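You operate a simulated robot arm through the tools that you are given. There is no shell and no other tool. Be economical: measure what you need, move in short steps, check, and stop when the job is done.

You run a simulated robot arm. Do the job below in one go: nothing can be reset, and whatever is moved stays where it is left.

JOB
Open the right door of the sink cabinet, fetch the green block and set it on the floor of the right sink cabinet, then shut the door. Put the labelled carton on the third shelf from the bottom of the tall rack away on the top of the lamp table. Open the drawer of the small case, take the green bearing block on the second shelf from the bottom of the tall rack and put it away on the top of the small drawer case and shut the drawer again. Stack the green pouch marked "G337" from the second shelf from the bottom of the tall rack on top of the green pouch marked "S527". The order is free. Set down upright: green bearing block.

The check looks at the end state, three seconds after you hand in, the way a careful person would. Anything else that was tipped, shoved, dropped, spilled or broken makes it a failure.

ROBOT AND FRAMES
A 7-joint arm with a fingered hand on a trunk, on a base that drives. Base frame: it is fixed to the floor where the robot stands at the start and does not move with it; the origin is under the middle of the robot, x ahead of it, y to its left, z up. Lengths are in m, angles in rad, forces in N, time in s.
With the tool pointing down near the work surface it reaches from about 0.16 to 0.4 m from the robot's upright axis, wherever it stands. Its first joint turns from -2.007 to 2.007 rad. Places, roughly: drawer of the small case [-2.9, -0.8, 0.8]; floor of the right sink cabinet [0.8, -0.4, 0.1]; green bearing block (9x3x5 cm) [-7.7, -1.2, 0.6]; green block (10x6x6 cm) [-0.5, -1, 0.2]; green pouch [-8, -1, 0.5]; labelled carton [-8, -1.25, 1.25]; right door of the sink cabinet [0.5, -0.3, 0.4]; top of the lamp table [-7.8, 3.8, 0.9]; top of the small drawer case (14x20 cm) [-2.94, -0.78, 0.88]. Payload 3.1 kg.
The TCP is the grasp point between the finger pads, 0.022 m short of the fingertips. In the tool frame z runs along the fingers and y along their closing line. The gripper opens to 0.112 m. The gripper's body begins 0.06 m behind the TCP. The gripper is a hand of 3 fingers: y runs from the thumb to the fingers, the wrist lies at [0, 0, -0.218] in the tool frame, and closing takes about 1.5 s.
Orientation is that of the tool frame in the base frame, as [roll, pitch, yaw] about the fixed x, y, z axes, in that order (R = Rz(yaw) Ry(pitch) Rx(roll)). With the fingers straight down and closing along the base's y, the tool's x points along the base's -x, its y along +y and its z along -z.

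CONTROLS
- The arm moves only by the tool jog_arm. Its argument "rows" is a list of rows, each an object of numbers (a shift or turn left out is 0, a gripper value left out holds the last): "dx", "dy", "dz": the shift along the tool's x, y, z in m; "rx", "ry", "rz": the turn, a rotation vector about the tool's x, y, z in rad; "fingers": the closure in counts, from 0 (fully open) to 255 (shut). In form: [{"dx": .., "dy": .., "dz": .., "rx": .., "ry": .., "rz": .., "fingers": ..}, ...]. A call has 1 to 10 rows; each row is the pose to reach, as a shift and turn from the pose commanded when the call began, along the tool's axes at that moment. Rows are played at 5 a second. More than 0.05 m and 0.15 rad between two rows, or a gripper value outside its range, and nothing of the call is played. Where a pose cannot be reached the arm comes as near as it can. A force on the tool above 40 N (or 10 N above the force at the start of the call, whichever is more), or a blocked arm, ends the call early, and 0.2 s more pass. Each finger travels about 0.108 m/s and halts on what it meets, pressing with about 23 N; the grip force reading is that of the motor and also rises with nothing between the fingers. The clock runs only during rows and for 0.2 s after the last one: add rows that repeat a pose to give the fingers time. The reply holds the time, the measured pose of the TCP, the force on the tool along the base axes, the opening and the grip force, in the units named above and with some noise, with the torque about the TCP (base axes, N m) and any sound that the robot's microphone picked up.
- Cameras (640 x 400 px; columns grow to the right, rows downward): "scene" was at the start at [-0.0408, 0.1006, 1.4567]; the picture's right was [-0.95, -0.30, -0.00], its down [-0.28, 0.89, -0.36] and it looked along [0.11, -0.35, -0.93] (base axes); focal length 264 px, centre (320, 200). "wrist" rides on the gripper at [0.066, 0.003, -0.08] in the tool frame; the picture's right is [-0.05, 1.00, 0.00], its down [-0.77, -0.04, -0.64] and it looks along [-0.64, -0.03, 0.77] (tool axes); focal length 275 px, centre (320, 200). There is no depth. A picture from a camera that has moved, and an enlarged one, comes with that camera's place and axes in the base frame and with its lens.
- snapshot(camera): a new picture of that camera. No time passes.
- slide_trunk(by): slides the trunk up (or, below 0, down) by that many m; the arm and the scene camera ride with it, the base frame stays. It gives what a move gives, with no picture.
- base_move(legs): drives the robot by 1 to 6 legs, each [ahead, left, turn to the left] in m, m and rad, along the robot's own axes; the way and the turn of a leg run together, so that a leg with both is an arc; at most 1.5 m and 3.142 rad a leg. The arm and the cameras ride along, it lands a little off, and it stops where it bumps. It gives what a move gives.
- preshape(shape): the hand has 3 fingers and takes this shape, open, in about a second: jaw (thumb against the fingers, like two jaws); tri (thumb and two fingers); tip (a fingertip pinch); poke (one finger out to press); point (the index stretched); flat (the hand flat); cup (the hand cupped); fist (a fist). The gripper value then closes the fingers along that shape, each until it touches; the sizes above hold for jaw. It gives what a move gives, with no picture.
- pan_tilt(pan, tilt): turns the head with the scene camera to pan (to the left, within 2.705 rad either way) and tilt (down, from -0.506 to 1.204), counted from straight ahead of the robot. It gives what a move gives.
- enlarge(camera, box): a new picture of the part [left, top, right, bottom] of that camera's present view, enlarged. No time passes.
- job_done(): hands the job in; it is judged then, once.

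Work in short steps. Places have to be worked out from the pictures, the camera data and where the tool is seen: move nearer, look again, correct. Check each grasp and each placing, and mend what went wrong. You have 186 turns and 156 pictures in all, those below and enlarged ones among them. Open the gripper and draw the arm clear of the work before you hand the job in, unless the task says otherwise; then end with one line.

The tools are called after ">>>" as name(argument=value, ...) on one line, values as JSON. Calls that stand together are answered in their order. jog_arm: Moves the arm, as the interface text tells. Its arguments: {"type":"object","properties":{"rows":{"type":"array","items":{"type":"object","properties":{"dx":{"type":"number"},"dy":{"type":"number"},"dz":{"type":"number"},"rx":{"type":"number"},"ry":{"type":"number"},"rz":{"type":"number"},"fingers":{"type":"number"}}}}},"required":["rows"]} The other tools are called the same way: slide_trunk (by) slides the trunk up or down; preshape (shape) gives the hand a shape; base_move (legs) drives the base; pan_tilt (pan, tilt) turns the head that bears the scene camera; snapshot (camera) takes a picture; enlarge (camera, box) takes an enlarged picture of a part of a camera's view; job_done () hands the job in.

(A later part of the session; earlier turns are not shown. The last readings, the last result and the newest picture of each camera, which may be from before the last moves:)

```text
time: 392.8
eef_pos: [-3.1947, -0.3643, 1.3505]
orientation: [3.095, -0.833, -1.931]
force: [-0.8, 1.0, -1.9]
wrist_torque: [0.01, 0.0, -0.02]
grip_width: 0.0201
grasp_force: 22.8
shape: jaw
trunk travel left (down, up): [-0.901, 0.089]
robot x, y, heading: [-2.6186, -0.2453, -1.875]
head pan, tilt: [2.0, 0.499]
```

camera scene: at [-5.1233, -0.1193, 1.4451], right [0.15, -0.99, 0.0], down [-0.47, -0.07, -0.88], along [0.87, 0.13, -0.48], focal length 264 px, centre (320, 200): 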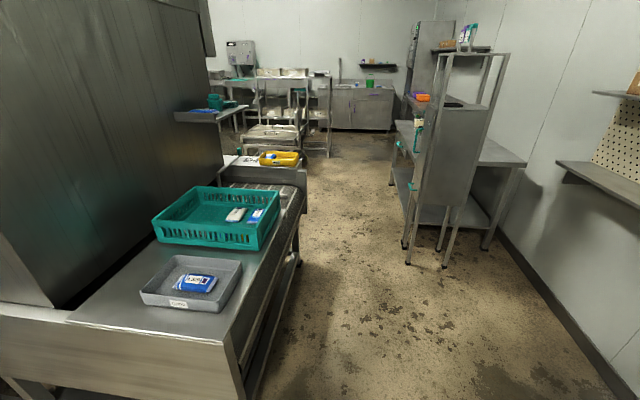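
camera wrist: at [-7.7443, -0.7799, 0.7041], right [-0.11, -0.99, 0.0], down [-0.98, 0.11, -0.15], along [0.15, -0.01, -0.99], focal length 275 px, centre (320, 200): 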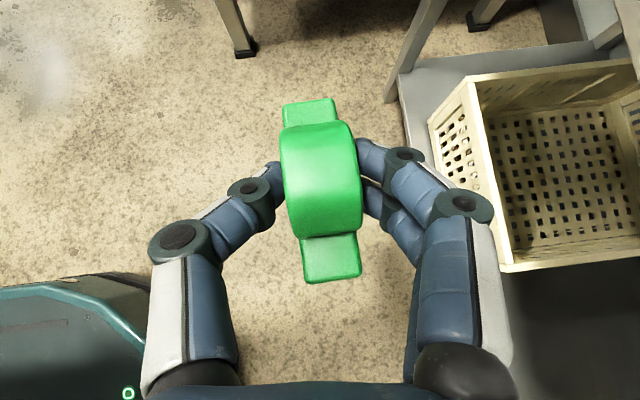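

Turning back to heading ≈-0.03 (block axis along x) and moving west until the hand is over the case area.

>>> base_move(legs=[[0.0, 0.06, 0.0], [0.0, 0.0, 1.849], [-0.5, 0.0, 0.0]])

>>> pan_tilt(pan=-1.2, tilt=0.9)

>>> snapshot(camera="wrist")

>>> snapshot(camera="scene")

```text
time: 400.8
eef_pos: [-2.7909, -0.7695, 1.3514]
orientation: [3.095, -0.835, -0.065]
force: [-0.2, 1.1, -2.2]
wrist_torque: [-0.01, 0.0, 0.02]
grip_width: 0.0199
grasp_force: 23.1
shape: jaw
trunk travel left (down, up): [-0.901, 0.089]
robot x, y, heading: [-3.0753, -0.2581, -0.015]
head pan, tilt: [2.0, 0.499]
```

```text
time: 403.5
eef_pos: [-2.7918, -0.7699, 1.3507]
orientation: [3.095, -0.833, -0.064]
force: [0.7, 0.1, -1.0]
wrist_torque: [0.01, 0.01, -0.01]
grip_width: 0.0197
grasp_force: 23.3
shape: jaw
trunk travel left (down, up): [-0.901, 0.089]
robot x, y, heading: [-3.0771, -0.2561, -0.008]
head pan, tilt: [-1.201, 0.901]
```

```text
38 pictures are left
camera wrist: at [-2.8057, -0.7691, 1.4541], right [-0.13, -0.99, 0.0], down [-0.98, 0.13, -0.15], along [0.14, -0.02, -0.99], focal length 275 px, centre (320, 200)
```

wrist: 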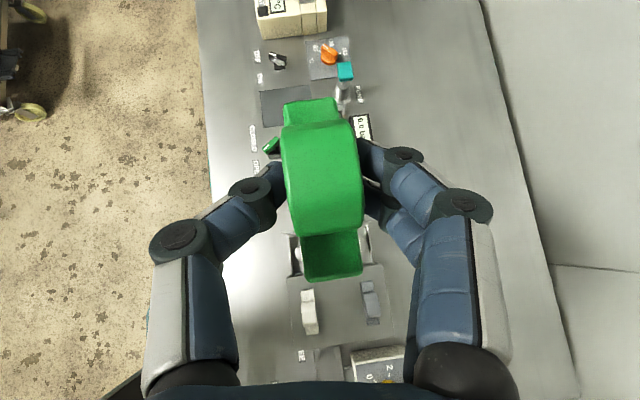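

```text
37 pictures are left
camera scene: at [-3.1042, -0.1716, 1.7612], right [-0.94, -0.35, 0.0], down [-0.28, 0.73, -0.62], along [0.22, -0.58, -0.78], focal length 264 px, centre (320, 200)
```

scene: 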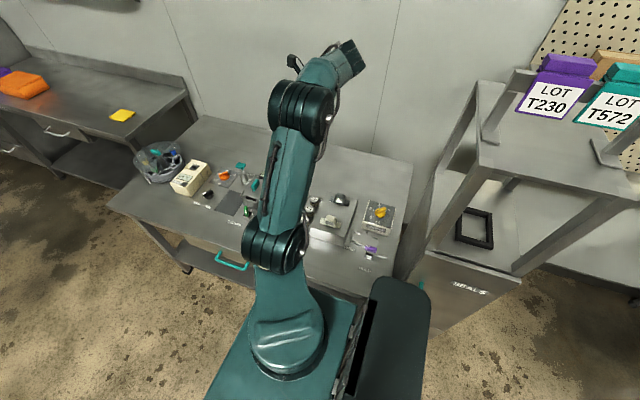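

Neighbour blocks are at y≈-0.729 (white) and -0.849 (gray), x≈-2.936, so the slot centre is (-2.936,-0.789). I move the base -x and fine-tune, then lower partially for a check.

>>> base_move(legs=[[-0.159, -0.01, 0.0]])

>>> slide_trunk(by=-0.32)

>>> snapshot(camera="wrist")

>>> snapshot(camera="scene")

```text
time: 405.0
eef_pos: [-2.9491, -0.7782, 1.3506]
orientation: [3.095, -0.834, -0.065]
force: [0.2, -0.2, -1.5]
wrist_torque: [0.02, -0.02, -0.03]
grip_width: 0.0196
grasp_force: 23.5
shape: jaw
trunk travel left (down, up): [-0.901, 0.089]
robot x, y, heading: [-3.2352, -0.2619, -0.01]
head pan, tilt: [-1.201, 0.901]
```

```text
time: 408.1
eef_pos: [-2.9513, -0.7777, 1.0299]
orientation: [3.094, -0.833, -0.064]
force: [-0.9, -0.2, -1.2]
wrist_torque: [0.01, -0.02, 0.02]
grip_width: 0.0197
grasp_force: 22.7
shape: jaw
trunk travel left (down, up): [-0.581, 0.409]
robot x, y, heading: [-3.2354, -0.264, -0.009]
head pan, tilt: [-1.201, 0.901]
```

```text
36 pictures are left
camera wrist: at [-2.9653, -0.7774, 1.1342], right [-0.13, -0.99, 0.0], down [-0.98, 0.13, -0.15], along [0.14, -0.02, -0.99], focal length 275 px, centre (320, 200)
```

wrist: 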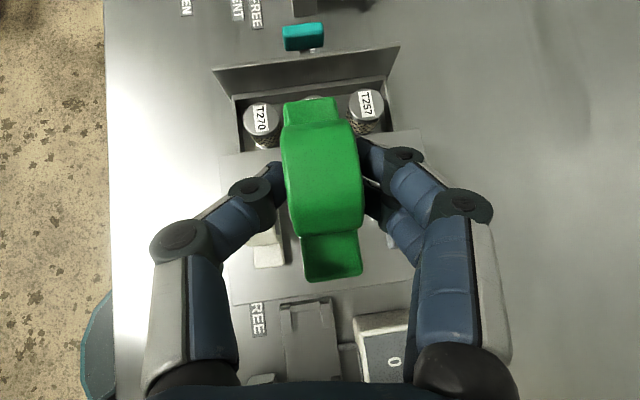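

```text
35 pictures are left
camera scene: at [-3.2638, -0.1798, 1.4412], right [-0.94, -0.35, 0.0], down [-0.28, 0.73, -0.62], along [0.22, -0.58, -0.78], focal length 264 px, centre (320, 200)
```

scene: 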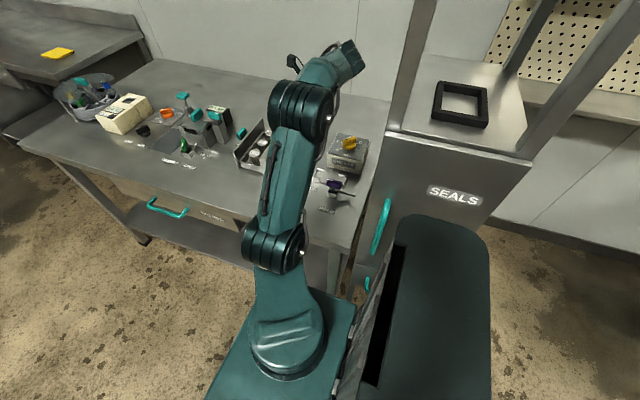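

Slot centre y≈-0.791; the block is at y≈-0.781, x≈-2.938. I shift 1 cm in -y and lower in steps.

>>> jog_arm(rows=[{"dy": 0.01}, {"dy": 0.01}])

>>> slide_trunk(by=-0.085)

>>> snapshot(camera="wrist")

```text
time: 408.7
eef_pos: [-2.9555, -0.7826, 1.0293]
orientation: [3.092, -0.835, -0.064]
force: [0.4, -0.1, -2.0]
wrist_torque: [0.01, 0.04, -0.02]
grip_width: 0.0198
grasp_force: 23.0
shape: jaw
out of reach, approached as far as the arm can: row 1, 2
trunk travel left (down, up): [-0.581, 0.409]
robot x, y, heading: [-3.2349, -0.2608, -0.01]
head pan, tilt: [-1.201, 0.901]
```

```text
time: 409.9
eef_pos: [-2.9559, -0.7831, 0.9459]
orientation: [3.092, -0.835, -0.064]
force: [-0.3, 0.7, 0.0]
wrist_torque: [0.01, 0.03, 0.01]
grip_width: 0.0193
grasp_force: 22.3
shape: jaw
trunk travel left (down, up): [-0.496, 0.494]
robot x, y, heading: [-3.2325, -0.2633, -0.009]
head pan, tilt: [-1.201, 0.901]
```

```text
34 pictures are left
camera wrist: at [-2.9708, -0.7825, 1.0481], right [-0.13, -0.99, 0.0], down [-0.98, 0.13, -0.15], along [0.14, -0.02, -0.99], focal length 275 px, centre (320, 200)
```

wrist: 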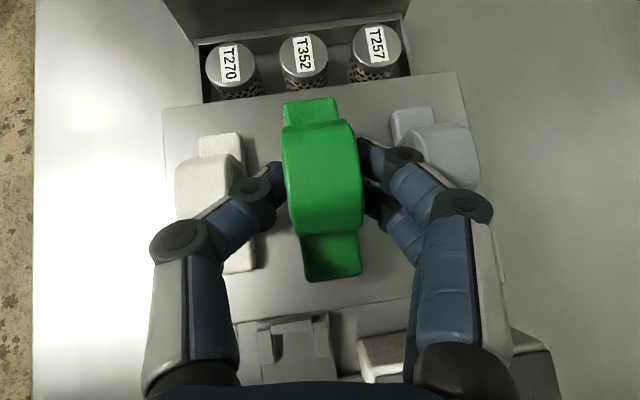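

Slightly closer to the white block than the gray one; I shift 7 mm toward -y with the base and recheck.

>>> base_move(legs=[[0.006, -0.008, 0.0]])

>>> snapshot(camera="wrist")

```text
time: 410.7
eef_pos: [-2.9503, -0.7916, 0.943]
orientation: [3.093, -0.834, -0.064]
force: [-0.4, -0.5, -1.1]
wrist_torque: [0.04, 0.02, 0.0]
grip_width: 0.0197
grasp_force: 22.7
shape: jaw
trunk travel left (down, up): [-0.496, 0.494]
robot x, y, heading: [-3.2312, -0.2719, -0.009]
head pan, tilt: [-1.201, 0.901]
```

```text
33 pictures are left
camera wrist: at [-2.9646, -0.7915, 1.0477], right [-0.13, -0.99, 0.0], down [-0.98, 0.13, -0.15], along [0.14, -0.02, -0.99], focal length 275 px, centre (320, 200)
```

wrist: 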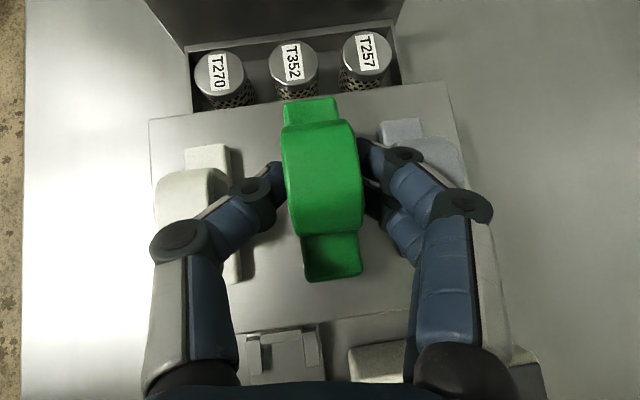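

The finger joints would nearly touch the neighbours' domes here. I'll re-grip the block ~1.3 cm higher: lift, move to the bare table strip in front of the case, and set it down there.

>>> slide_trunk(by=0.1)

>>> base_move(legs=[[0.03, 0.17, 0.0]])

>>> slide_trunk(by=-0.14)

>>> snapshot(camera="wrist")

```text
time: 412.0
eef_pos: [-2.9509, -0.7915, 1.0445]
orientation: [3.094, -0.833, -0.064]
force: [-0.2, -0.7, -1.4]
wrist_torque: [0.0, 0.03, -0.01]
grip_width: 0.0195
grasp_force: 23.0
shape: jaw
trunk travel left (down, up): [-0.596, 0.394]
robot x, y, heading: [-3.2304, -0.2715, -0.011]
head pan, tilt: [-1.201, 0.901]
```

```text
time: 413.5
eef_pos: [-2.9198, -0.623, 1.0448]
orientation: [3.093, -0.836, -0.063]
force: [0.6, 1.2, -1.1]
wrist_torque: [0.03, 0.03, -0.03]
grip_width: 0.0197
grasp_force: 22.9
shape: jaw
trunk travel left (down, up): [-0.596, 0.394]
robot x, y, heading: [-3.196, -0.1033, -0.011]
head pan, tilt: [-1.201, 0.901]
```

```text
time: 415.2
eef_pos: [-2.9201, -0.6232, 0.9057]
orientation: [3.094, -0.834, -0.065]
force: [0.1, -0.4, -1.6]
wrist_torque: [0.01, 0.03, 0.03]
grip_width: 0.0196
grasp_force: 22.8
shape: jaw
trunk travel left (down, up): [-0.456, 0.534]
robot x, y, heading: [-3.1974, -0.104, -0.01]
head pan, tilt: [-1.201, 0.901]
```

```text
32 pictures are left
camera wrist: at [-2.9342, -0.6227, 1.0081], right [-0.13, -0.99, 0.0], down [-0.98, 0.13, -0.15], along [0.14, -0.02, -0.99], focal length 275 px, centre (320, 200)
```

wrist: 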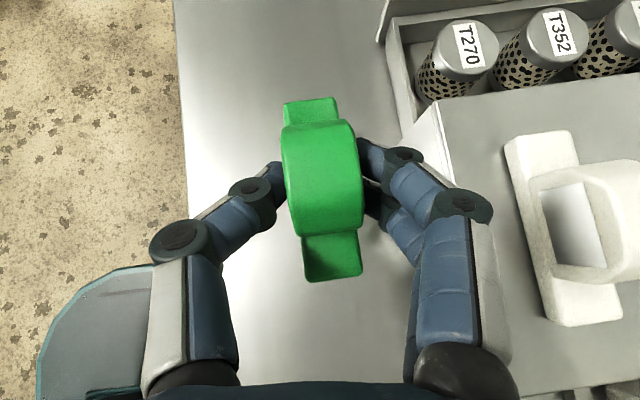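

I shift 2.5 cm further from the case and lower to the table.

>>> base_move(legs=[[0.0, 0.022, 0.0]])

>>> slide_trunk(by=-0.04)

>>> slide_trunk(by=-0.015)

```text
time: 416.0
eef_pos: [-2.9207, -0.6008, 0.9054]
orientation: [3.093, -0.833, -0.064]
force: [0.1, -0.2, -1.0]
wrist_torque: [-0.02, 0.02, -0.01]
grip_width: 0.0196
grasp_force: 23.0
shape: jaw
trunk travel left (down, up): [-0.456, 0.534]
robot x, y, heading: [-3.1962, -0.0776, -0.01]
head pan, tilt: [-1.201, 0.901]
```

```text
time: 416.8
eef_pos: [-2.9192, -0.6009, 0.8655]
orientation: [3.091, -0.835, -0.065]
force: [0.5, 0.2, -0.9]
wrist_torque: [-0.01, 0.0, -0.01]
grip_width: 0.0198
grasp_force: 22.5
shape: jaw
trunk travel left (down, up): [-0.416, 0.574]
robot x, y, heading: [-3.1987, -0.0803, -0.014]
head pan, tilt: [-1.201, 0.901]
```

```text
time: 417.4
eef_pos: [-2.9193, -0.6009, 0.8511]
orientation: [3.093, -0.835, -0.066]
force: [0.6, -0.2, -1.1]
wrist_torque: [-0.01, 0.01, 0.0]
grip_width: 0.0194
grasp_force: 23.1
shape: jaw
trunk travel left (down, up): [-0.401, 0.589]
robot x, y, heading: [-3.1984, -0.0799, -0.01]
head pan, tilt: [-1.201, 0.901]
```

No contact yet at TCP 0.851; I continue in small steps.

>>> slide_trunk(by=-0.006)

>>> slide_trunk(by=-0.006)

>>> snapshot(camera="wrist")

```text
time: 418.0
eef_pos: [-2.92, -0.6009, 0.8444]
orientation: [3.093, -0.834, -0.065]
force: [1.3, -0.5, -1.2]
wrist_torque: [0.04, 0.04, 0.0]
grip_width: 0.0197
grasp_force: 22.8
shape: jaw
trunk travel left (down, up): [-0.395, 0.595]
robot x, y, heading: [-3.1966, -0.0846, -0.016]
head pan, tilt: [-1.201, 0.901]
```

```text
time: 418.5
eef_pos: [-2.9197, -0.602, 0.8384]
orientation: [3.093, -0.835, -0.065]
force: [-0.7, 0.0, -1.8]
wrist_torque: [-0.02, 0.01, 0.0]
grip_width: 0.0198
grasp_force: 23.3
shape: jaw
trunk travel left (down, up): [-0.389, 0.601]
robot x, y, heading: [-3.1921, -0.0802, -0.007]
head pan, tilt: [-1.201, 0.901]
```

```text
31 pictures are left
camera wrist: at [-2.934, -0.6006, 0.9411], right [-0.13, -0.99, 0.0], down [-0.98, 0.13, -0.15], along [0.14, -0.02, -0.99], focal length 275 px, centre (320, 200)
```

wrist: 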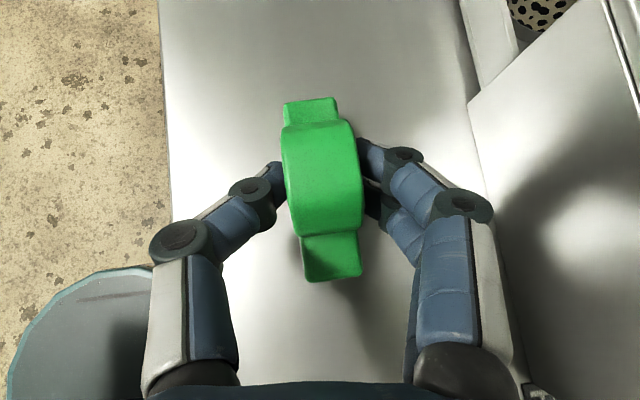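

Still no contact; a few more small steps.

>>> slide_trunk(by=-0.006)

>>> slide_trunk(by=-0.006)

>>> slide_trunk(by=-0.006)

```text
time: 419.1
eef_pos: [-2.9184, -0.6008, 0.8318]
orientation: [3.092, -0.833, -0.065]
force: [-0.1, -0.3, -0.4]
wrist_torque: [0.0, 0.01, 0.03]
grip_width: 0.0194
grasp_force: 23.4
shape: jaw
trunk travel left (down, up): [-0.383, 0.607]
robot x, y, heading: [-3.1928, -0.0834, -0.011]
head pan, tilt: [-1.201, 0.901]
```

```text
time: 419.6
eef_pos: [-2.9192, -0.5998, 0.8276]
orientation: [3.087, -0.837, -0.061]
force: [1.3, -2.8, 11.7]
wrist_torque: [-0.09, -0.12, -0.03]
grip_width: 0.0199
grasp_force: 22.4
shape: jaw
trunk travel left (down, up): [-0.377, 0.613]
robot x, y, heading: [-3.1929, -0.0799, -0.012]
head pan, tilt: [-1.201, 0.901]
```

```text
time: 420.2
eef_pos: [-2.9197, -0.5992, 0.8256]
orientation: [3.081, -0.842, -0.06]
force: [4.8, -4.8, 36.0]
wrist_torque: [-0.25, -0.38, -0.09]
grip_width: 0.0217
grasp_force: 23.1
shape: jaw
trunk travel left (down, up): [-0.371, 0.619]
robot x, y, heading: [-3.1956, -0.0835, -0.013]
head pan, tilt: [-1.201, 0.901]
```

Contact at TCP≈0.828 (table ≈0.787). I relieve, open partway, raise 1.4 cm and re-grip.

>>> slide_trunk(by=0.006)

>>> jog_arm(rows=[{"fingers": 200}, {"fingers": 160}, {"fingers": 140}, {"fingers": 140}, {"fingers": 140}])

>>> slide_trunk(by=0.014)

>>> snapshot(camera="wrist")

```text
time: 420.7
eef_pos: [-2.9187, -0.5988, 0.8265]
orientation: [3.095, -0.835, -0.065]
force: [3.2, -1.2, 14.8]
wrist_torque: [-0.1, -0.19, -0.03]
grip_width: 0.0219
grasp_force: 22.6
shape: jaw
trunk travel left (down, up): [-0.377, 0.613]
robot x, y, heading: [-3.1953, -0.0788, -0.013]
head pan, tilt: [-1.201, 0.901]
```

```text
time: 421.9
eef_pos: [-2.9198, -0.6019, 0.8262]
orientation: [3.093, -0.834, -0.065]
force: [0.5, -0.5, 0.0]
wrist_torque: [-0.01, 0.0, -0.01]
grip_width: 0.0498
grasp_force: 0.0
shape: jaw
trunk travel left (down, up): [-0.377, 0.613]
robot x, y, heading: [-3.1944, -0.0816, -0.012]
head pan, tilt: [-1.201, 0.901]
```

```text
time: 422.5
eef_pos: [-2.9204, -0.6016, 0.8401]
orientation: [3.093, -0.835, -0.064]
force: [-0.9, 0.8, -0.3]
wrist_torque: [0.02, 0.03, 0.01]
grip_width: 0.0499
grasp_force: 0.1
shape: jaw
trunk travel left (down, up): [-0.391, 0.599]
robot x, y, heading: [-3.1981, -0.0838, -0.013]
head pan, tilt: [-1.201, 0.901]
```

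```text
30 pictures are left
camera wrist: at [-2.934, -0.6005, 0.9432], right [-0.13, -0.99, 0.0], down [-0.98, 0.13, -0.15], along [0.14, -0.02, -0.99], focal length 275 px, centre (320, 200)
```

wrist: 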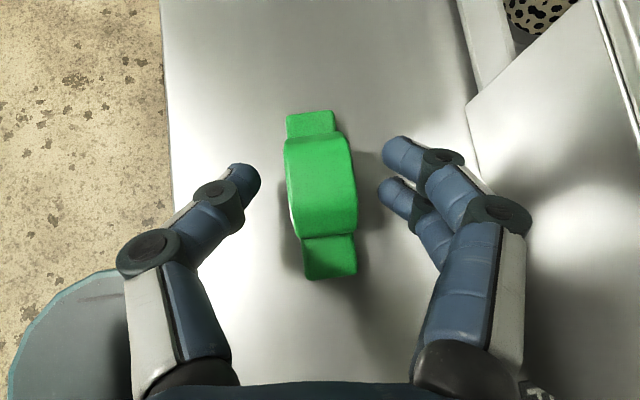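

The block stands upright on the table. I shift the hand 1.2 cm west relative to it (so finger joints miss the neighbours' domes) and close again.

>>> base_move(legs=[[-0.012, 0.0, 0.0]])

>>> jog_arm(rows=[{"fingers": 180}, {"fingers": 220}, {"fingers": 240}, {"fingers": 240}, {"fingers": 240}, {"fingers": 240}])

>>> slide_trunk(by=0.15)

>>> snapshot(camera="wrist")

```text
time: 423.3
eef_pos: [-2.9316, -0.6003, 0.8409]
orientation: [3.092, -0.835, -0.064]
force: [0.0, 0.1, 0.8]
wrist_torque: [0.0, 0.0, 0.02]
grip_width: 0.0498
grasp_force: 0.0
shape: jaw
trunk travel left (down, up): [-0.391, 0.599]
robot x, y, heading: [-3.2117, -0.0816, -0.014]
head pan, tilt: [-1.201, 0.901]
```

```text
time: 424.7
eef_pos: [-2.9327, -0.6017, 0.8397]
orientation: [3.093, -0.835, -0.063]
force: [0.6, 0.4, -0.2]
wrist_torque: [0.01, -0.02, -0.02]
grip_width: 0.0206
grasp_force: 23.2
shape: jaw
trunk travel left (down, up): [-0.391, 0.599]
robot x, y, heading: [-3.2096, -0.082, -0.01]
head pan, tilt: [-1.201, 0.901]
```

```text
time: 426.4
eef_pos: [-2.9313, -0.6012, 0.9898]
orientation: [3.093, -0.835, -0.064]
force: [0.3, -0.7, -1.7]
wrist_torque: [0.02, 0.03, -0.02]
grip_width: 0.0207
grasp_force: 23.4
shape: jaw
trunk travel left (down, up): [-0.541, 0.449]
robot x, y, heading: [-3.2094, -0.0823, -0.015]
head pan, tilt: [-1.201, 0.901]
```

```text
29 pictures are left
camera wrist: at [-2.9463, -0.6005, 1.093], right [-0.13, -0.99, 0.0], down [-0.98, 0.13, -0.15], along [0.14, -0.02, -0.99], focal length 275 px, centre (320, 200)
```

wrist: 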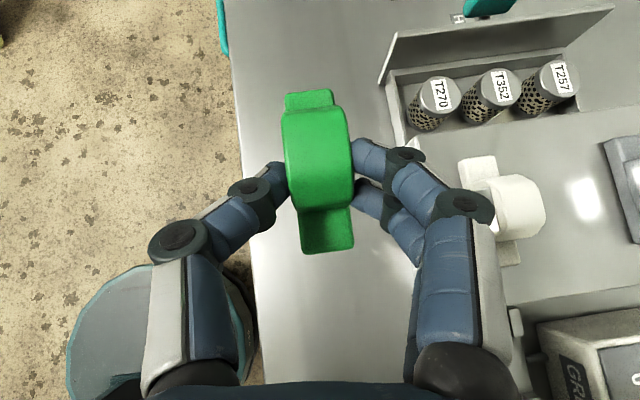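

Grip is good, block upright. I raise 4 cm and move to the slot: TCP target (-2.975,-0.786).

>>> slide_trunk(by=0.04)

>>> base_move(legs=[[-0.042, -0.187, 0.0]])

>>> slide_trunk(by=-0.06)

>>> snapshot(camera="wrist")

```text
time: 427.3
eef_pos: [-2.9319, -0.601, 1.0312]
orientation: [3.092, -0.835, -0.065]
force: [-0.4, 0.2, -0.7]
wrist_torque: [-0.02, 0.02, 0.02]
grip_width: 0.0209
grasp_force: 22.7
shape: jaw
trunk travel left (down, up): [-0.581, 0.409]
robot x, y, heading: [-3.2087, -0.0825, -0.015]
head pan, tilt: [-1.201, 0.901]
```

```text
time: 428.8
eef_pos: [-2.9754, -0.7838, 1.0294]
orientation: [3.096, -0.835, -0.064]
force: [0.3, 0.2, -1.3]
wrist_torque: [0.01, 0.02, -0.01]
grip_width: 0.0205
grasp_force: 23.0
shape: jaw
trunk travel left (down, up): [-0.581, 0.409]
robot x, y, heading: [-3.2521, -0.2648, -0.015]
head pan, tilt: [-1.201, 0.901]
```

```text
time: 429.8
eef_pos: [-2.9746, -0.784, 0.97]
orientation: [3.094, -0.834, -0.063]
force: [0.5, -0.8, -1.9]
wrist_torque: [-0.02, 0.06, -0.05]
grip_width: 0.021
grasp_force: 22.8
shape: jaw
trunk travel left (down, up): [-0.521, 0.469]
robot x, y, heading: [-3.2545, -0.263, -0.012]
head pan, tilt: [-1.201, 0.901]
```

```text
28 pictures are left
camera wrist: at [-2.99, -0.7837, 1.0731], right [-0.13, -0.99, 0.0], down [-0.98, 0.13, -0.15], along [0.14, -0.02, -0.99], focal length 275 px, centre (320, 200)
```

wrist: 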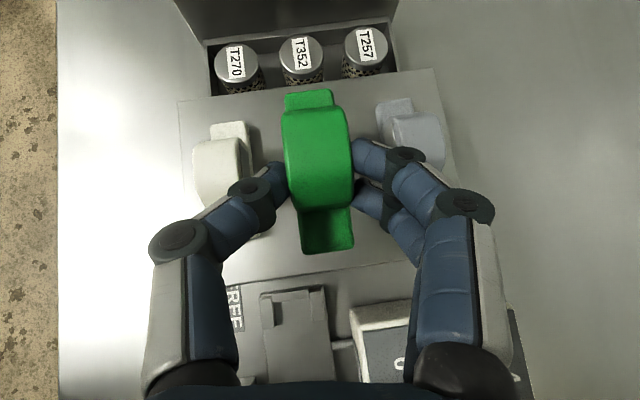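

Well centred between the neighbours. I lower in small steps watching forces.

>>> slide_trunk(by=-0.025)

>>> snapshot(camera="wrist")

```text
time: 430.5
eef_pos: [-2.9758, -0.7845, 0.9454]
orientation: [3.092, -0.834, -0.062]
force: [-0.6, 0.6, -0.8]
wrist_torque: [0.04, 0.0, -0.01]
grip_width: 0.0207
grasp_force: 22.9
shape: jaw
trunk travel left (down, up): [-0.496, 0.494]
robot x, y, heading: [-3.2556, -0.2657, -0.008]
head pan, tilt: [-1.201, 0.901]
```

```text
27 pictures are left
camera wrist: at [-2.99, -0.7837, 1.0481], right [-0.13, -0.99, 0.0], down [-0.98, 0.13, -0.15], along [0.14, -0.02, -0.99], focal length 275 px, centre (320, 200)
```

wrist: 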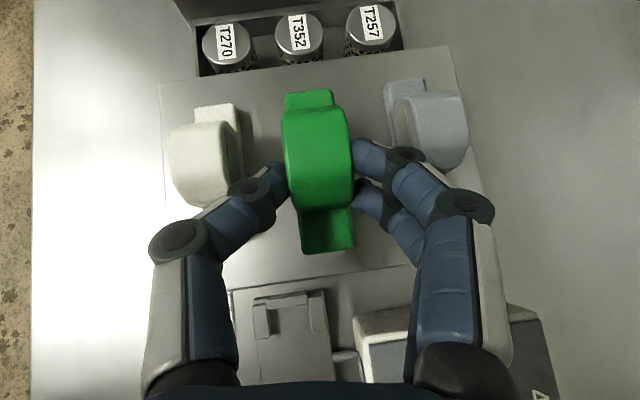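

Clearance remains on both sides. Continuing down in small steps.

>>> slide_trunk(by=-0.008)

>>> slide_trunk(by=-0.006)

>>> slide_trunk(by=-0.005)

```text
time: 431.1
eef_pos: [-2.9758, -0.7843, 0.9359]
orientation: [3.091, -0.834, -0.065]
force: [-0.2, 0.5, -0.3]
wrist_torque: [-0.01, -0.02, -0.01]
grip_width: 0.0208
grasp_force: 23.4
shape: jaw
trunk travel left (down, up): [-0.488, 0.502]
robot x, y, heading: [-3.2526, -0.2616, -0.011]
head pan, tilt: [-1.201, 0.901]
```

```text
time: 431.7
eef_pos: [-2.9753, -0.784, 0.9313]
orientation: [3.089, -0.834, -0.063]
force: [-0.1, 0.0, -2.1]
wrist_torque: [0.0, 0.01, -0.01]
grip_width: 0.0207
grasp_force: 23.0
shape: jaw
trunk travel left (down, up): [-0.482, 0.508]
robot x, y, heading: [-3.2531, -0.2623, -0.014]
head pan, tilt: [-1.201, 0.901]
```

```text
time: 432.2
eef_pos: [-2.9758, -0.7849, 0.9254]
orientation: [3.095, -0.834, -0.062]
force: [0.3, 0.5, -1.7]
wrist_torque: [0.0, 0.02, 0.06]
grip_width: 0.0207
grasp_force: 23.3
shape: jaw
trunk travel left (down, up): [-0.477, 0.513]
robot x, y, heading: [-3.2565, -0.2669, -0.009]
head pan, tilt: [-1.201, 0.901]
```

No contact yet (block bottom ≈0.872); further small steps.

>>> slide_trunk(by=-0.005)

>>> slide_trunk(by=-0.005)

>>> snapshot(camera="wrist")

```text
time: 432.7
eef_pos: [-2.9749, -0.7845, 0.9215]
orientation: [3.092, -0.834, -0.065]
force: [-0.3, 0.0, -1.7]
wrist_torque: [-0.05, 0.01, 0.05]
grip_width: 0.0207
grasp_force: 23.0
shape: jaw
trunk travel left (down, up): [-0.472, 0.518]
robot x, y, heading: [-3.2525, -0.2644, -0.008]
head pan, tilt: [-1.201, 0.901]
```

```text
time: 433.3
eef_pos: [-2.9745, -0.7836, 0.9173]
orientation: [3.088, -0.835, -0.061]
force: [1.0, -2.0, 7.5]
wrist_torque: [-0.05, -0.06, -0.02]
grip_width: 0.0212
grasp_force: 23.0
shape: jaw
trunk travel left (down, up): [-0.467, 0.523]
robot x, y, heading: [-3.2535, -0.2634, -0.013]
head pan, tilt: [-1.201, 0.901]
```

```text
26 pictures are left
camera wrist: at [-2.9902, -0.7832, 1.0203], right [-0.13, -0.99, 0.0], down [-0.98, 0.13, -0.15], along [0.15, -0.02, -0.99], focal length 275 px, centre (320, 200)
```

wrist: 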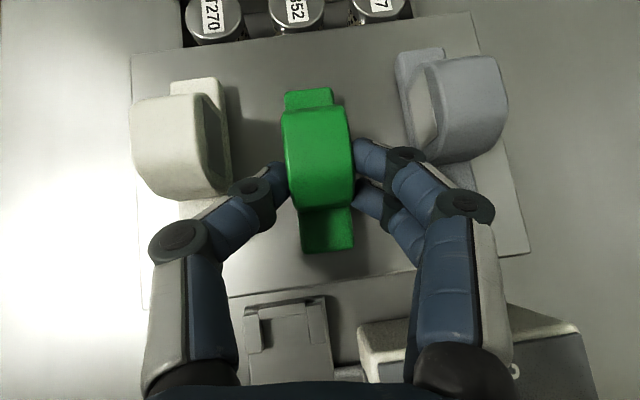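

Contact with 7.5 N: block rests on the case top, all clear of the neighbours. I open just enough and check.

>>> jog_arm(rows=[{"fingers": 215}, {"fingers": 195}, {"fingers": 180}, {"fingers": 170}, {"fingers": 170}, {"fingers": 170}])

>>> snapshot(camera="wrist")

```text
time: 434.7
eef_pos: [-2.9756, -0.7851, 0.9155]
orientation: [3.09, -0.834, -0.062]
force: [-0.5, 0.8, -0.2]
wrist_torque: [0.0, 0.01, -0.01]
grip_width: 0.0369
grasp_force: 0.1
shape: jaw
trunk travel left (down, up): [-0.467, 0.523]
robot x, y, heading: [-3.2546, -0.2646, -0.006]
head pan, tilt: [-1.201, 0.901]
```

```text
25 pictures are left
camera wrist: at [-2.99, -0.7837, 1.0191], right [-0.13, -0.99, 0.0], down [-0.98, 0.13, -0.15], along [0.14, -0.02, -0.99], focal length 275 px, centre (320, 200)
```

wrist: 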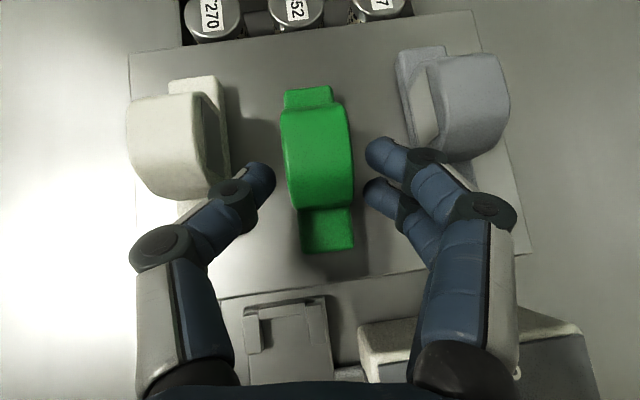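

Released, upright, nothing touched. I raise the hand straight up and view from above.

>>> slide_trunk(by=0.12)

>>> snapshot(camera="wrist")

```text
time: 436.2
eef_pos: [-2.9761, -0.7837, 1.0359]
orientation: [3.092, -0.832, -0.063]
force: [-0.6, 1.0, 0.4]
wrist_torque: [0.0, -0.01, -0.01]
grip_width: 0.0369
grasp_force: 0.1
shape: jaw
trunk travel left (down, up): [-0.587, 0.403]
robot x, y, heading: [-3.251, -0.2648, -0.011]
head pan, tilt: [-1.201, 0.901]
```

```text
24 pictures are left
camera wrist: at [-2.9899, -0.7837, 1.1391], right [-0.13, -0.99, 0.0], down [-0.98, 0.13, -0.15], along [0.14, -0.02, -0.99], focal length 275 px, centre (320, 200)
```

wrist: 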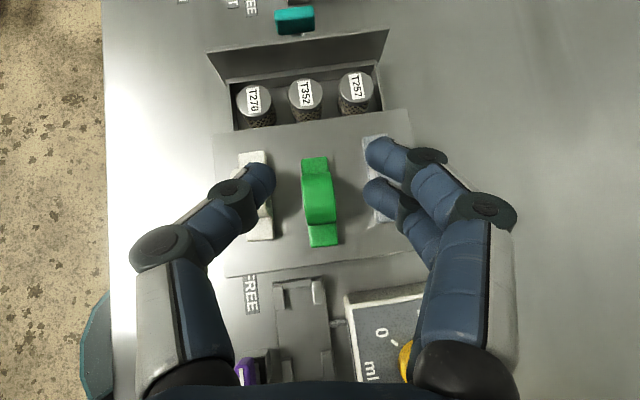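

The block stands upright between its neighbours. Now the drawer: I close the fist, raise, and drive round to the east side so the hand can push the knob toward -x.

>>> slide_trunk(by=0.1)

>>> base_move(legs=[[0.0, 0.2, 0.0], [0.72, 0.0, 0.0], [0.0, 0.0, -0.79]])

>>> jog_arm(rows=[{"fingers": 220}, {"fingers": 255}, {"fingers": 255}, {"fingers": 255}])

>>> snapshot(camera="wrist")

```text
time: 437.5
eef_pos: [-2.9749, -0.7843, 1.1368]
orientation: [3.092, -0.834, -0.063]
force: [0.0, -0.3, 1.3]
wrist_torque: [0.0, -0.02, -0.02]
grip_width: 0.037
grasp_force: 0.0
shape: jaw
trunk travel left (down, up): [-0.687, 0.303]
robot x, y, heading: [-3.2488, -0.2642, -0.013]
head pan, tilt: [-1.201, 0.901]
```

```text
time: 444.8
eef_pos: [-2.6799, -0.6313, 1.1353]
orientation: [3.092, -0.834, -0.848]
force: [-0.7, -0.1, -0.2]
wrist_torque: [0.02, -0.01, -0.01]
grip_width: 0.0369
grasp_force: 0.1
shape: jaw
trunk travel left (down, up): [-0.687, 0.303]
robot x, y, heading: [-2.5115, -0.0673, -0.79]
head pan, tilt: [-1.201, 0.901]
```

```text
time: 445.8
eef_pos: [-2.6804, -0.631, 1.136]
orientation: [3.092, -0.836, -0.846]
force: [0.0, 0.4, -0.3]
wrist_torque: [0.03, 0.01, 0.02]
grip_width: 0.0
grasp_force: 23.9
shape: jaw
trunk travel left (down, up): [-0.687, 0.303]
robot x, y, heading: [-2.5109, -0.0628, -0.791]
head pan, tilt: [-1.201, 0.901]
```

```text
23 pictures are left
camera wrist: at [-2.6892, -0.621, 1.2392], right [-0.79, -0.61, 0.0], down [-0.6, 0.78, -0.15], along [0.09, -0.11, -0.99], focal length 275 px, centre (320, 200)
```

wrist: 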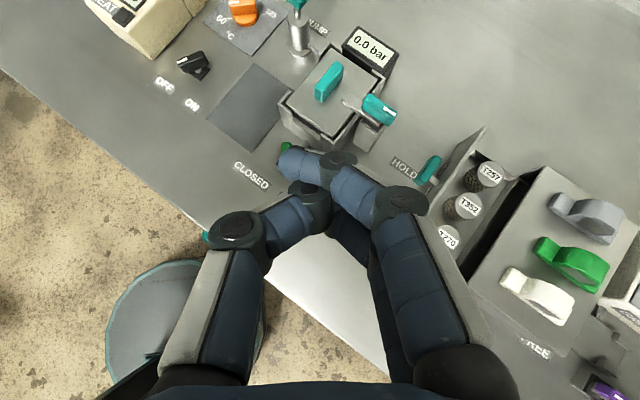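

All three blocks stand upright on the case. The knob is at (-2.749,-0.788); the gap to the valve unit is only ~8 cm, so I'll use the one-finger "poke" shape to push.

>>> preshape(shape="poke")

>>> snapshot(camera="wrist")

```text
time: 446.7
eef_pos: [-2.6808, -0.6321, 1.1357]
orientation: [3.094, -0.835, -0.849]
force: [0.0, -0.8, -0.5]
wrist_torque: [0.02, 0.02, -0.02]
grip_width: 0.0003
grasp_force: 0.1
shape: poke
trunk travel left (down, up): [-0.687, 0.303]
robot x, y, heading: [-2.5138, -0.0684, -0.791]
head pan, tilt: [-1.201, 0.901]
```

```text
22 pictures are left
camera wrist: at [-2.6892, -0.621, 1.2392], right [-0.79, -0.61, 0.0], down [-0.6, 0.78, -0.15], along [0.09, -0.11, -0.99], focal length 275 px, centre (320, 200)
```

wrist: 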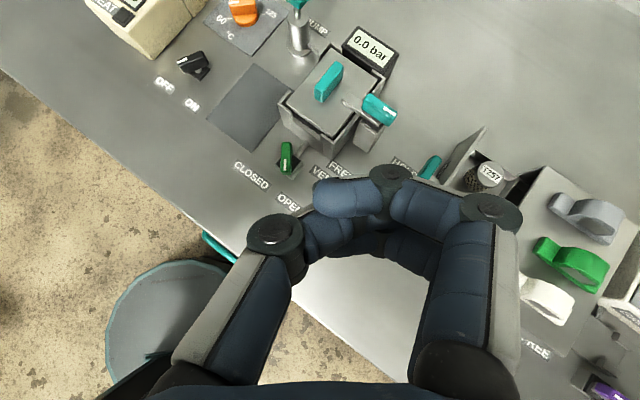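

The closure value is still 255; I set it to 0 so the poke shape opens to one stretched finger.

>>> jog_arm(rows=[{"fingers": 0}, {"fingers": 0}, {"fingers": 0}, {"fingers": 0}, {"fingers": 0}, {"fingers": 0}, {"fingers": 0}])

>>> snapshot(camera="wrist")

```text
time: 448.3
eef_pos: [-2.6805, -0.632, 1.1363]
orientation: [3.094, -0.834, -0.848]
force: [0.1, 0.4, -0.9]
wrist_torque: [0.01, 0.02, 0.01]
grip_width: 0.0
grasp_force: 0.0
shape: poke
trunk travel left (down, up): [-0.687, 0.303]
robot x, y, heading: [-2.5116, -0.0668, -0.794]
head pan, tilt: [-1.201, 0.901]
```

```text
21 pictures are left
camera wrist: at [-2.6892, -0.621, 1.2392], right [-0.79, -0.61, 0.0], down [-0.6, 0.78, -0.15], along [0.09, -0.11, -0.99], focal length 275 px, centre (320, 200)
```

wrist: 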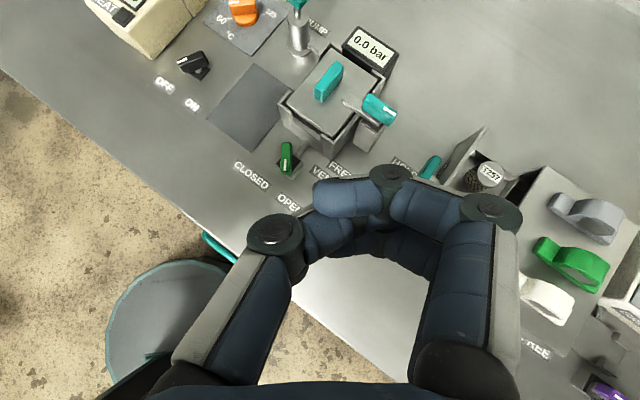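

"Poke" is still wide. I try "point" (index stretched).

>>> preshape(shape="point")

>>> snapshot(camera="wrist")

```text
time: 449.2
eef_pos: [-2.6801, -0.6309, 1.1365]
orientation: [3.094, -0.834, -0.846]
force: [0.2, 0.5, 0.1]
wrist_torque: [-0.02, 0.03, -0.03]
grip_width: 0.0002
grasp_force: 0.0
shape: point
trunk travel left (down, up): [-0.687, 0.303]
robot x, y, heading: [-2.5129, -0.067, -0.798]
head pan, tilt: [-1.201, 0.901]
```

```text
20 pictures are left
camera wrist: at [-2.6892, -0.621, 1.2392], right [-0.79, -0.61, 0.0], down [-0.6, 0.78, -0.15], along [0.09, -0.11, -0.99], focal length 275 px, centre (320, 200)
```

wrist: 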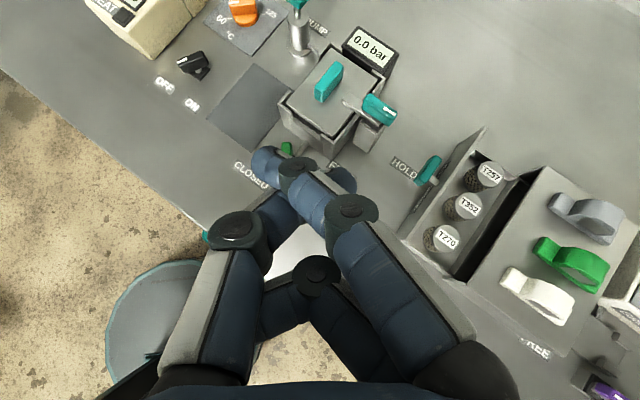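

"Point" isn't straight either. The closed jaw's tip is narrow (±2 cm), so I use that: back to jaw closed, positioned just east of the knob, then lower.

>>> preshape(shape="jaw")

>>> jog_arm(rows=[{"fingers": 120}, {"fingers": 255}, {"fingers": 255}, {"fingers": 255}, {"fingers": 255}, {"fingers": 255}, {"fingers": 255}])

>>> base_move(legs=[[0.097, -0.1235, 0.0]])

>>> slide_trunk(by=-0.17)

>>> snapshot(camera="wrist")

```text
time: 450.1
eef_pos: [-2.6786, -0.6332, 1.138]
orientation: [3.093, -0.834, -0.848]
force: [-0.6, -0.3, 0.8]
wrist_torque: [0.01, -0.01, 0.02]
grip_width: 0.08
grasp_force: 0.1
shape: jaw
trunk travel left (down, up): [-0.687, 0.303]
robot x, y, heading: [-2.5122, -0.0666, -0.796]
head pan, tilt: [-1.201, 0.901]
```

```text
time: 451.7
eef_pos: [-2.6804, -0.6313, 1.1366]
orientation: [3.093, -0.832, -0.845]
force: [0.1, -0.7, -0.7]
wrist_torque: [0.0, 0.0, 0.01]
grip_width: 0.0001
grasp_force: 23.0
shape: jaw
trunk travel left (down, up): [-0.687, 0.303]
robot x, y, heading: [-2.51, -0.0702, -0.792]
head pan, tilt: [-1.201, 0.901]
```

```text
time: 453.1
eef_pos: [-2.7008, -0.7907, 1.1347]
orientation: [3.095, -0.835, -0.847]
force: [0.3, -0.3, -0.2]
wrist_torque: [0.07, -0.01, 0.01]
grip_width: 0.0
grasp_force: 22.9
shape: jaw
trunk travel left (down, up): [-0.687, 0.303]
robot x, y, heading: [-2.5325, -0.2234, -0.791]
head pan, tilt: [-1.201, 0.901]
```

```text
time: 455.1
eef_pos: [-2.7012, -0.789, 0.9652]
orientation: [3.093, -0.835, -0.845]
force: [-0.6, -0.1, -0.5]
wrist_torque: [0.0, 0.01, -0.01]
grip_width: 0.0001
grasp_force: 23.1
shape: jaw
trunk travel left (down, up): [-0.517, 0.473]
robot x, y, heading: [-2.5296, -0.2247, -0.793]
head pan, tilt: [-1.201, 0.901]
```

```text
19 pictures are left
camera wrist: at [-2.7099, -0.7792, 1.0692], right [-0.79, -0.61, 0.0], down [-0.6, 0.78, -0.15], along [0.09, -0.11, -0.99], focal length 275 px, centre (320, 200)
```

wrist: 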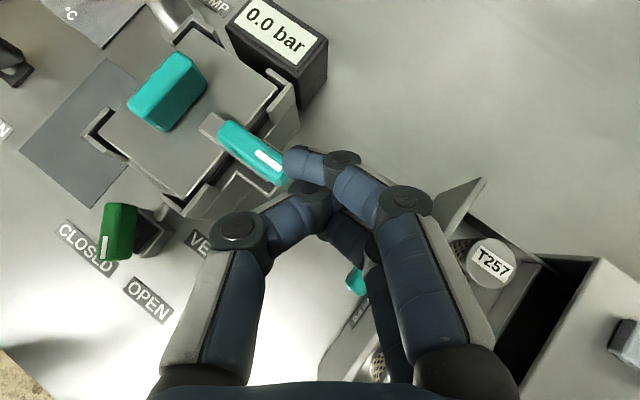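

The valve unit's teal lever end is close at (-2.67,-0.79). I shift 3 cm in +y (still overlapping the knob's near half) before lowering.

>>> base_move(legs=[[-0.026, 0.018, 0.0]])

>>> slide_trunk(by=-0.05)

>>> snapshot(camera="wrist")

```text
time: 455.9
eef_pos: [-2.7066, -0.7572, 0.9674]
orientation: [3.091, -0.837, -0.845]
force: [1.1, 0.0, -0.2]
wrist_torque: [0.0, 0.0, -0.01]
grip_width: 0.0003
grasp_force: 23.0
shape: jaw
trunk travel left (down, up): [-0.517, 0.473]
robot x, y, heading: [-2.5421, -0.195, -0.793]
head pan, tilt: [-1.201, 0.901]
```

```text
time: 456.8
eef_pos: [-2.7069, -0.759, 0.9154]
orientation: [3.093, -0.834, -0.846]
force: [-0.8, 0.9, -0.1]
wrist_torque: [0.03, 0.02, -0.02]
grip_width: 0.0
grasp_force: 23.1
shape: jaw
trunk travel left (down, up): [-0.467, 0.523]
robot x, y, heading: [-2.5324, -0.1917, -0.795]
head pan, tilt: [-1.201, 0.901]
```

```text
18 pictures are left
camera wrist: at [-2.7155, -0.7479, 1.0192], right [-0.79, -0.61, 0.0], down [-0.6, 0.78, -0.15], along [0.09, -0.11, -0.99], focal length 275 px, centre (320, 200)
```

wrist: 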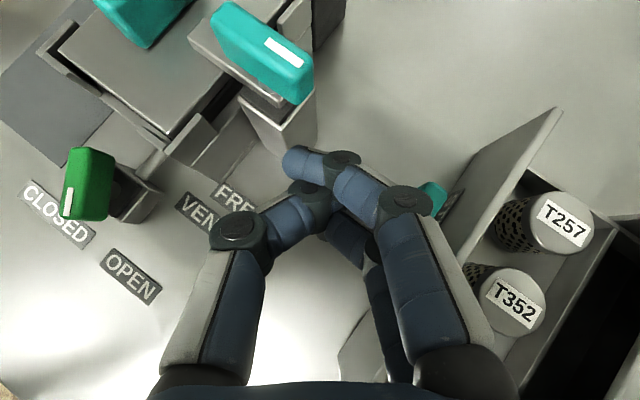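

Clear of the lever; the knob is just beyond the right knuckle. I lower 3 cm more and push toward -x.

>>> slide_trunk(by=-0.032)

>>> base_move(legs=[[-0.042, -0.043, 0.0]])

>>> snapshot(camera="wrist")

```text
time: 457.6
eef_pos: [-2.7059, -0.7579, 0.8833]
orientation: [3.094, -0.834, -0.846]
force: [0.3, -0.2, 0.3]
wrist_torque: [0.0, 0.02, -0.01]
grip_width: 0.0001
grasp_force: 23.0
shape: jaw
trunk travel left (down, up): [-0.435, 0.555]
robot x, y, heading: [-2.5332, -0.1922, -0.794]
head pan, tilt: [-1.201, 0.901]
```

```text
time: 458.6
eef_pos: [-2.7677, -0.7584, 0.8834]
orientation: [3.094, -0.834, -0.847]
force: [0.2, 0.3, 0.1]
wrist_torque: [-0.03, 0.02, -0.01]
grip_width: 0.0002
grasp_force: 22.9
shape: jaw
trunk travel left (down, up): [-0.435, 0.555]
robot x, y, heading: [-2.595, -0.199, -0.79]
head pan, tilt: [-1.201, 0.901]
```

```text
17 pictures are left
camera wrist: at [-2.7772, -0.7488, 0.987], right [-0.79, -0.61, 0.0], down [-0.6, 0.78, -0.15], along [0.09, -0.11, -0.99], focal length 275 px, centre (320, 200)
```

wrist: 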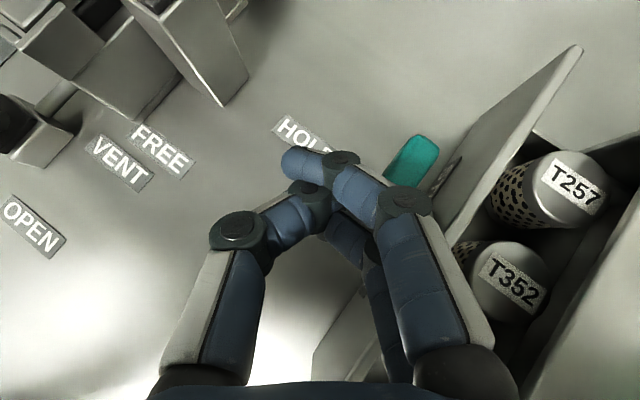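

The drawer moves with the hand. I push another 4 cm, then finish gently.

>>> base_move(legs=[[-0.0275, -0.0285, 0.0]])

>>> base_move(legs=[[-0.014, -0.0143, 0.0]])

>>> snapshot(camera="wrist")

```text
time: 459.4
eef_pos: [-2.8089, -0.7598, 0.8836]
orientation: [3.093, -0.834, -0.848]
force: [-0.2, 0.2, 0.0]
wrist_torque: [0.0, 0.0, -0.04]
grip_width: 0.0
grasp_force: 23.5
shape: jaw
trunk travel left (down, up): [-0.435, 0.555]
robot x, y, heading: [-2.6379, -0.198, -0.793]
head pan, tilt: [-1.201, 0.901]
```

```text
time: 460.2
eef_pos: [-2.8246, -0.7602, 0.8841]
orientation: [3.09, -0.835, -0.845]
force: [11.7, 0.3, 2.3]
wrist_torque: [-0.04, -0.09, 0.11]
grip_width: 0.0002
grasp_force: 23.3
shape: jaw
trunk travel left (down, up): [-0.435, 0.555]
robot x, y, heading: [-2.6562, -0.1961, -0.79]
head pan, tilt: [-1.201, 0.901]
```

```text
16 pictures are left
camera wrist: at [-2.8334, -0.75, 0.9877], right [-0.79, -0.61, 0.0], down [-0.61, 0.78, -0.15], along [0.09, -0.11, -0.99], focal length 275 px, centre (320, 200)
```

wrist: 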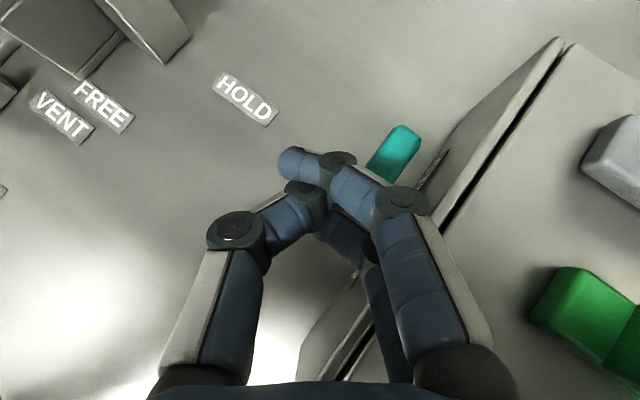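

A push force of ~12 N appears and only the original thin panel gap remains. I press slightly more to be sure.

>>> base_move(legs=[[-0.007, -0.007, 0.0]])

>>> enlarge(camera="wrist", box=[360, 20, 600, 240])

```text
time: 461.0
eef_pos: [-2.8297, -0.7602, 0.8848]
orientation: [3.089, -0.835, -0.835]
force: [26.5, -2.6, 7.0]
wrist_torque: [-0.08, -0.19, 0.23]
grip_width: 0.0001
grasp_force: 22.7
shape: jaw
trunk travel left (down, up): [-0.435, 0.555]
robot x, y, heading: [-2.6685, -0.1943, -0.788]
head pan, tilt: [-1.201, 0.901]
```

```text
1.82 times, centred on (480, 130) of wrist
camera zoom: at [-2.8381, -0.7507, 0.9888], right [-0.79, -0.62, 0.0], down [-0.61, 0.78, -0.15], along [0.09, -0.12, -0.99], focal length 500 px, centre (29, 327)
```

zoom: 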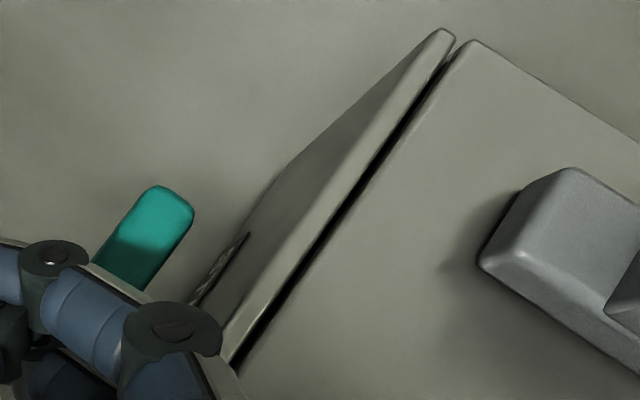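

Knob is back at its original x≈-2.835 with firm resistance: drawer shut. I back off, raise, and verify from above.

>>> base_move(legs=[[0.03, 0.03, 0.0]])

>>> slide_trunk(by=0.25)

>>> snapshot(camera="wrist")

```text
time: 461.9
eef_pos: [-2.7909, -0.7606, 0.8854]
orientation: [3.093, -0.836, -0.836]
force: [0.2, 0.5, 0.4]
wrist_torque: [0.02, 0.02, -0.02]
grip_width: 0.0
grasp_force: 23.0
shape: jaw
trunk travel left (down, up): [-0.435, 0.555]
robot x, y, heading: [-2.6267, -0.1951, -0.792]
head pan, tilt: [-1.201, 0.901]
```

```text
time: 464.4
eef_pos: [-2.7916, -0.7619, 1.1352]
orientation: [3.094, -0.838, -0.838]
force: [-0.6, 0.7, 0.5]
wrist_torque: [0.02, -0.02, 0.0]
grip_width: 0.0
grasp_force: 22.7
shape: jaw
trunk travel left (down, up): [-0.685, 0.305]
robot x, y, heading: [-2.625, -0.1994, -0.794]
head pan, tilt: [-1.201, 0.901]
```

```text
14 pictures are left
camera wrist: at [-2.8004, -0.7505, 1.2377], right [-0.79, -0.62, 0.0], down [-0.61, 0.78, -0.15], along [0.09, -0.11, -0.99], focal length 275 px, centre (320, 200)
```

wrist: 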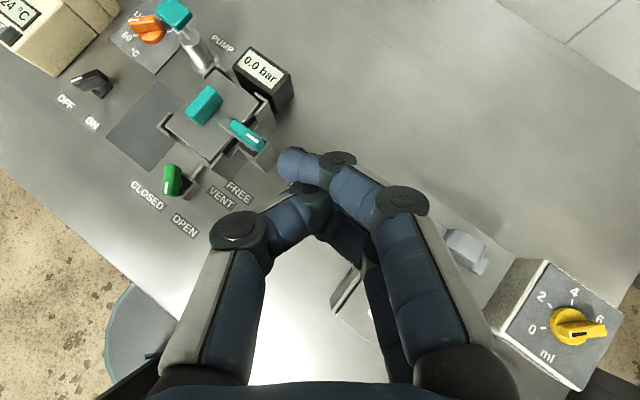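

I move the hand away from the table, open the fingers, and inspect with the scene camera.

>>> base_move(legs=[[-0.14, 0.137, 0.0]])

>>> jog_arm(rows=[{"fingers": 0}, {"fingers": 0}, {"fingers": 0}, {"fingers": 0}, {"fingers": 0}, {"fingers": 0}, {"fingers": 0}])

>>> snapshot(camera="scene")

```text
time: 466.0
eef_pos: [-2.7913, -0.5696, 1.1342]
orientation: [3.093, -0.84, -0.834]
force: [0.4, -0.1, -1.2]
wrist_torque: [-0.01, -0.02, 0.0]
grip_width: 0.0002
grasp_force: 22.8
shape: jaw
trunk travel left (down, up): [-0.685, 0.305]
robot x, y, heading: [-2.6276, -0.0024, -0.784]
head pan, tilt: [-1.201, 0.901]
```

```text
time: 467.6
eef_pos: [-2.7921, -0.5705, 1.1346]
orientation: [3.093, -0.837, -0.835]
force: [0.6, -0.6, -0.2]
wrist_torque: [0.01, -0.02, 0.04]
grip_width: 0.1122
grasp_force: 0.0
shape: jaw
trunk travel left (down, up): [-0.685, 0.305]
robot x, y, heading: [-2.6295, -0.0005, -0.787]
head pan, tilt: [-1.201, 0.901]
```

```text
13 pictures are left
camera scene: at [-2.5907, 0.0788, 1.5452], right [-0.91, 0.41, 0.0], down [0.32, 0.72, -0.62], along [-0.25, -0.57, -0.78], focal length 264 px, centre (320, 200)
```

scene: 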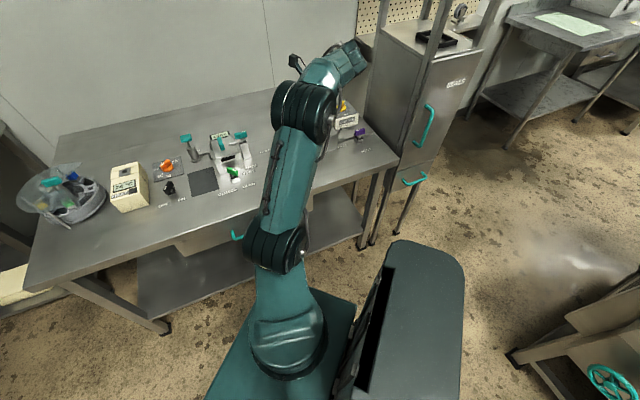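

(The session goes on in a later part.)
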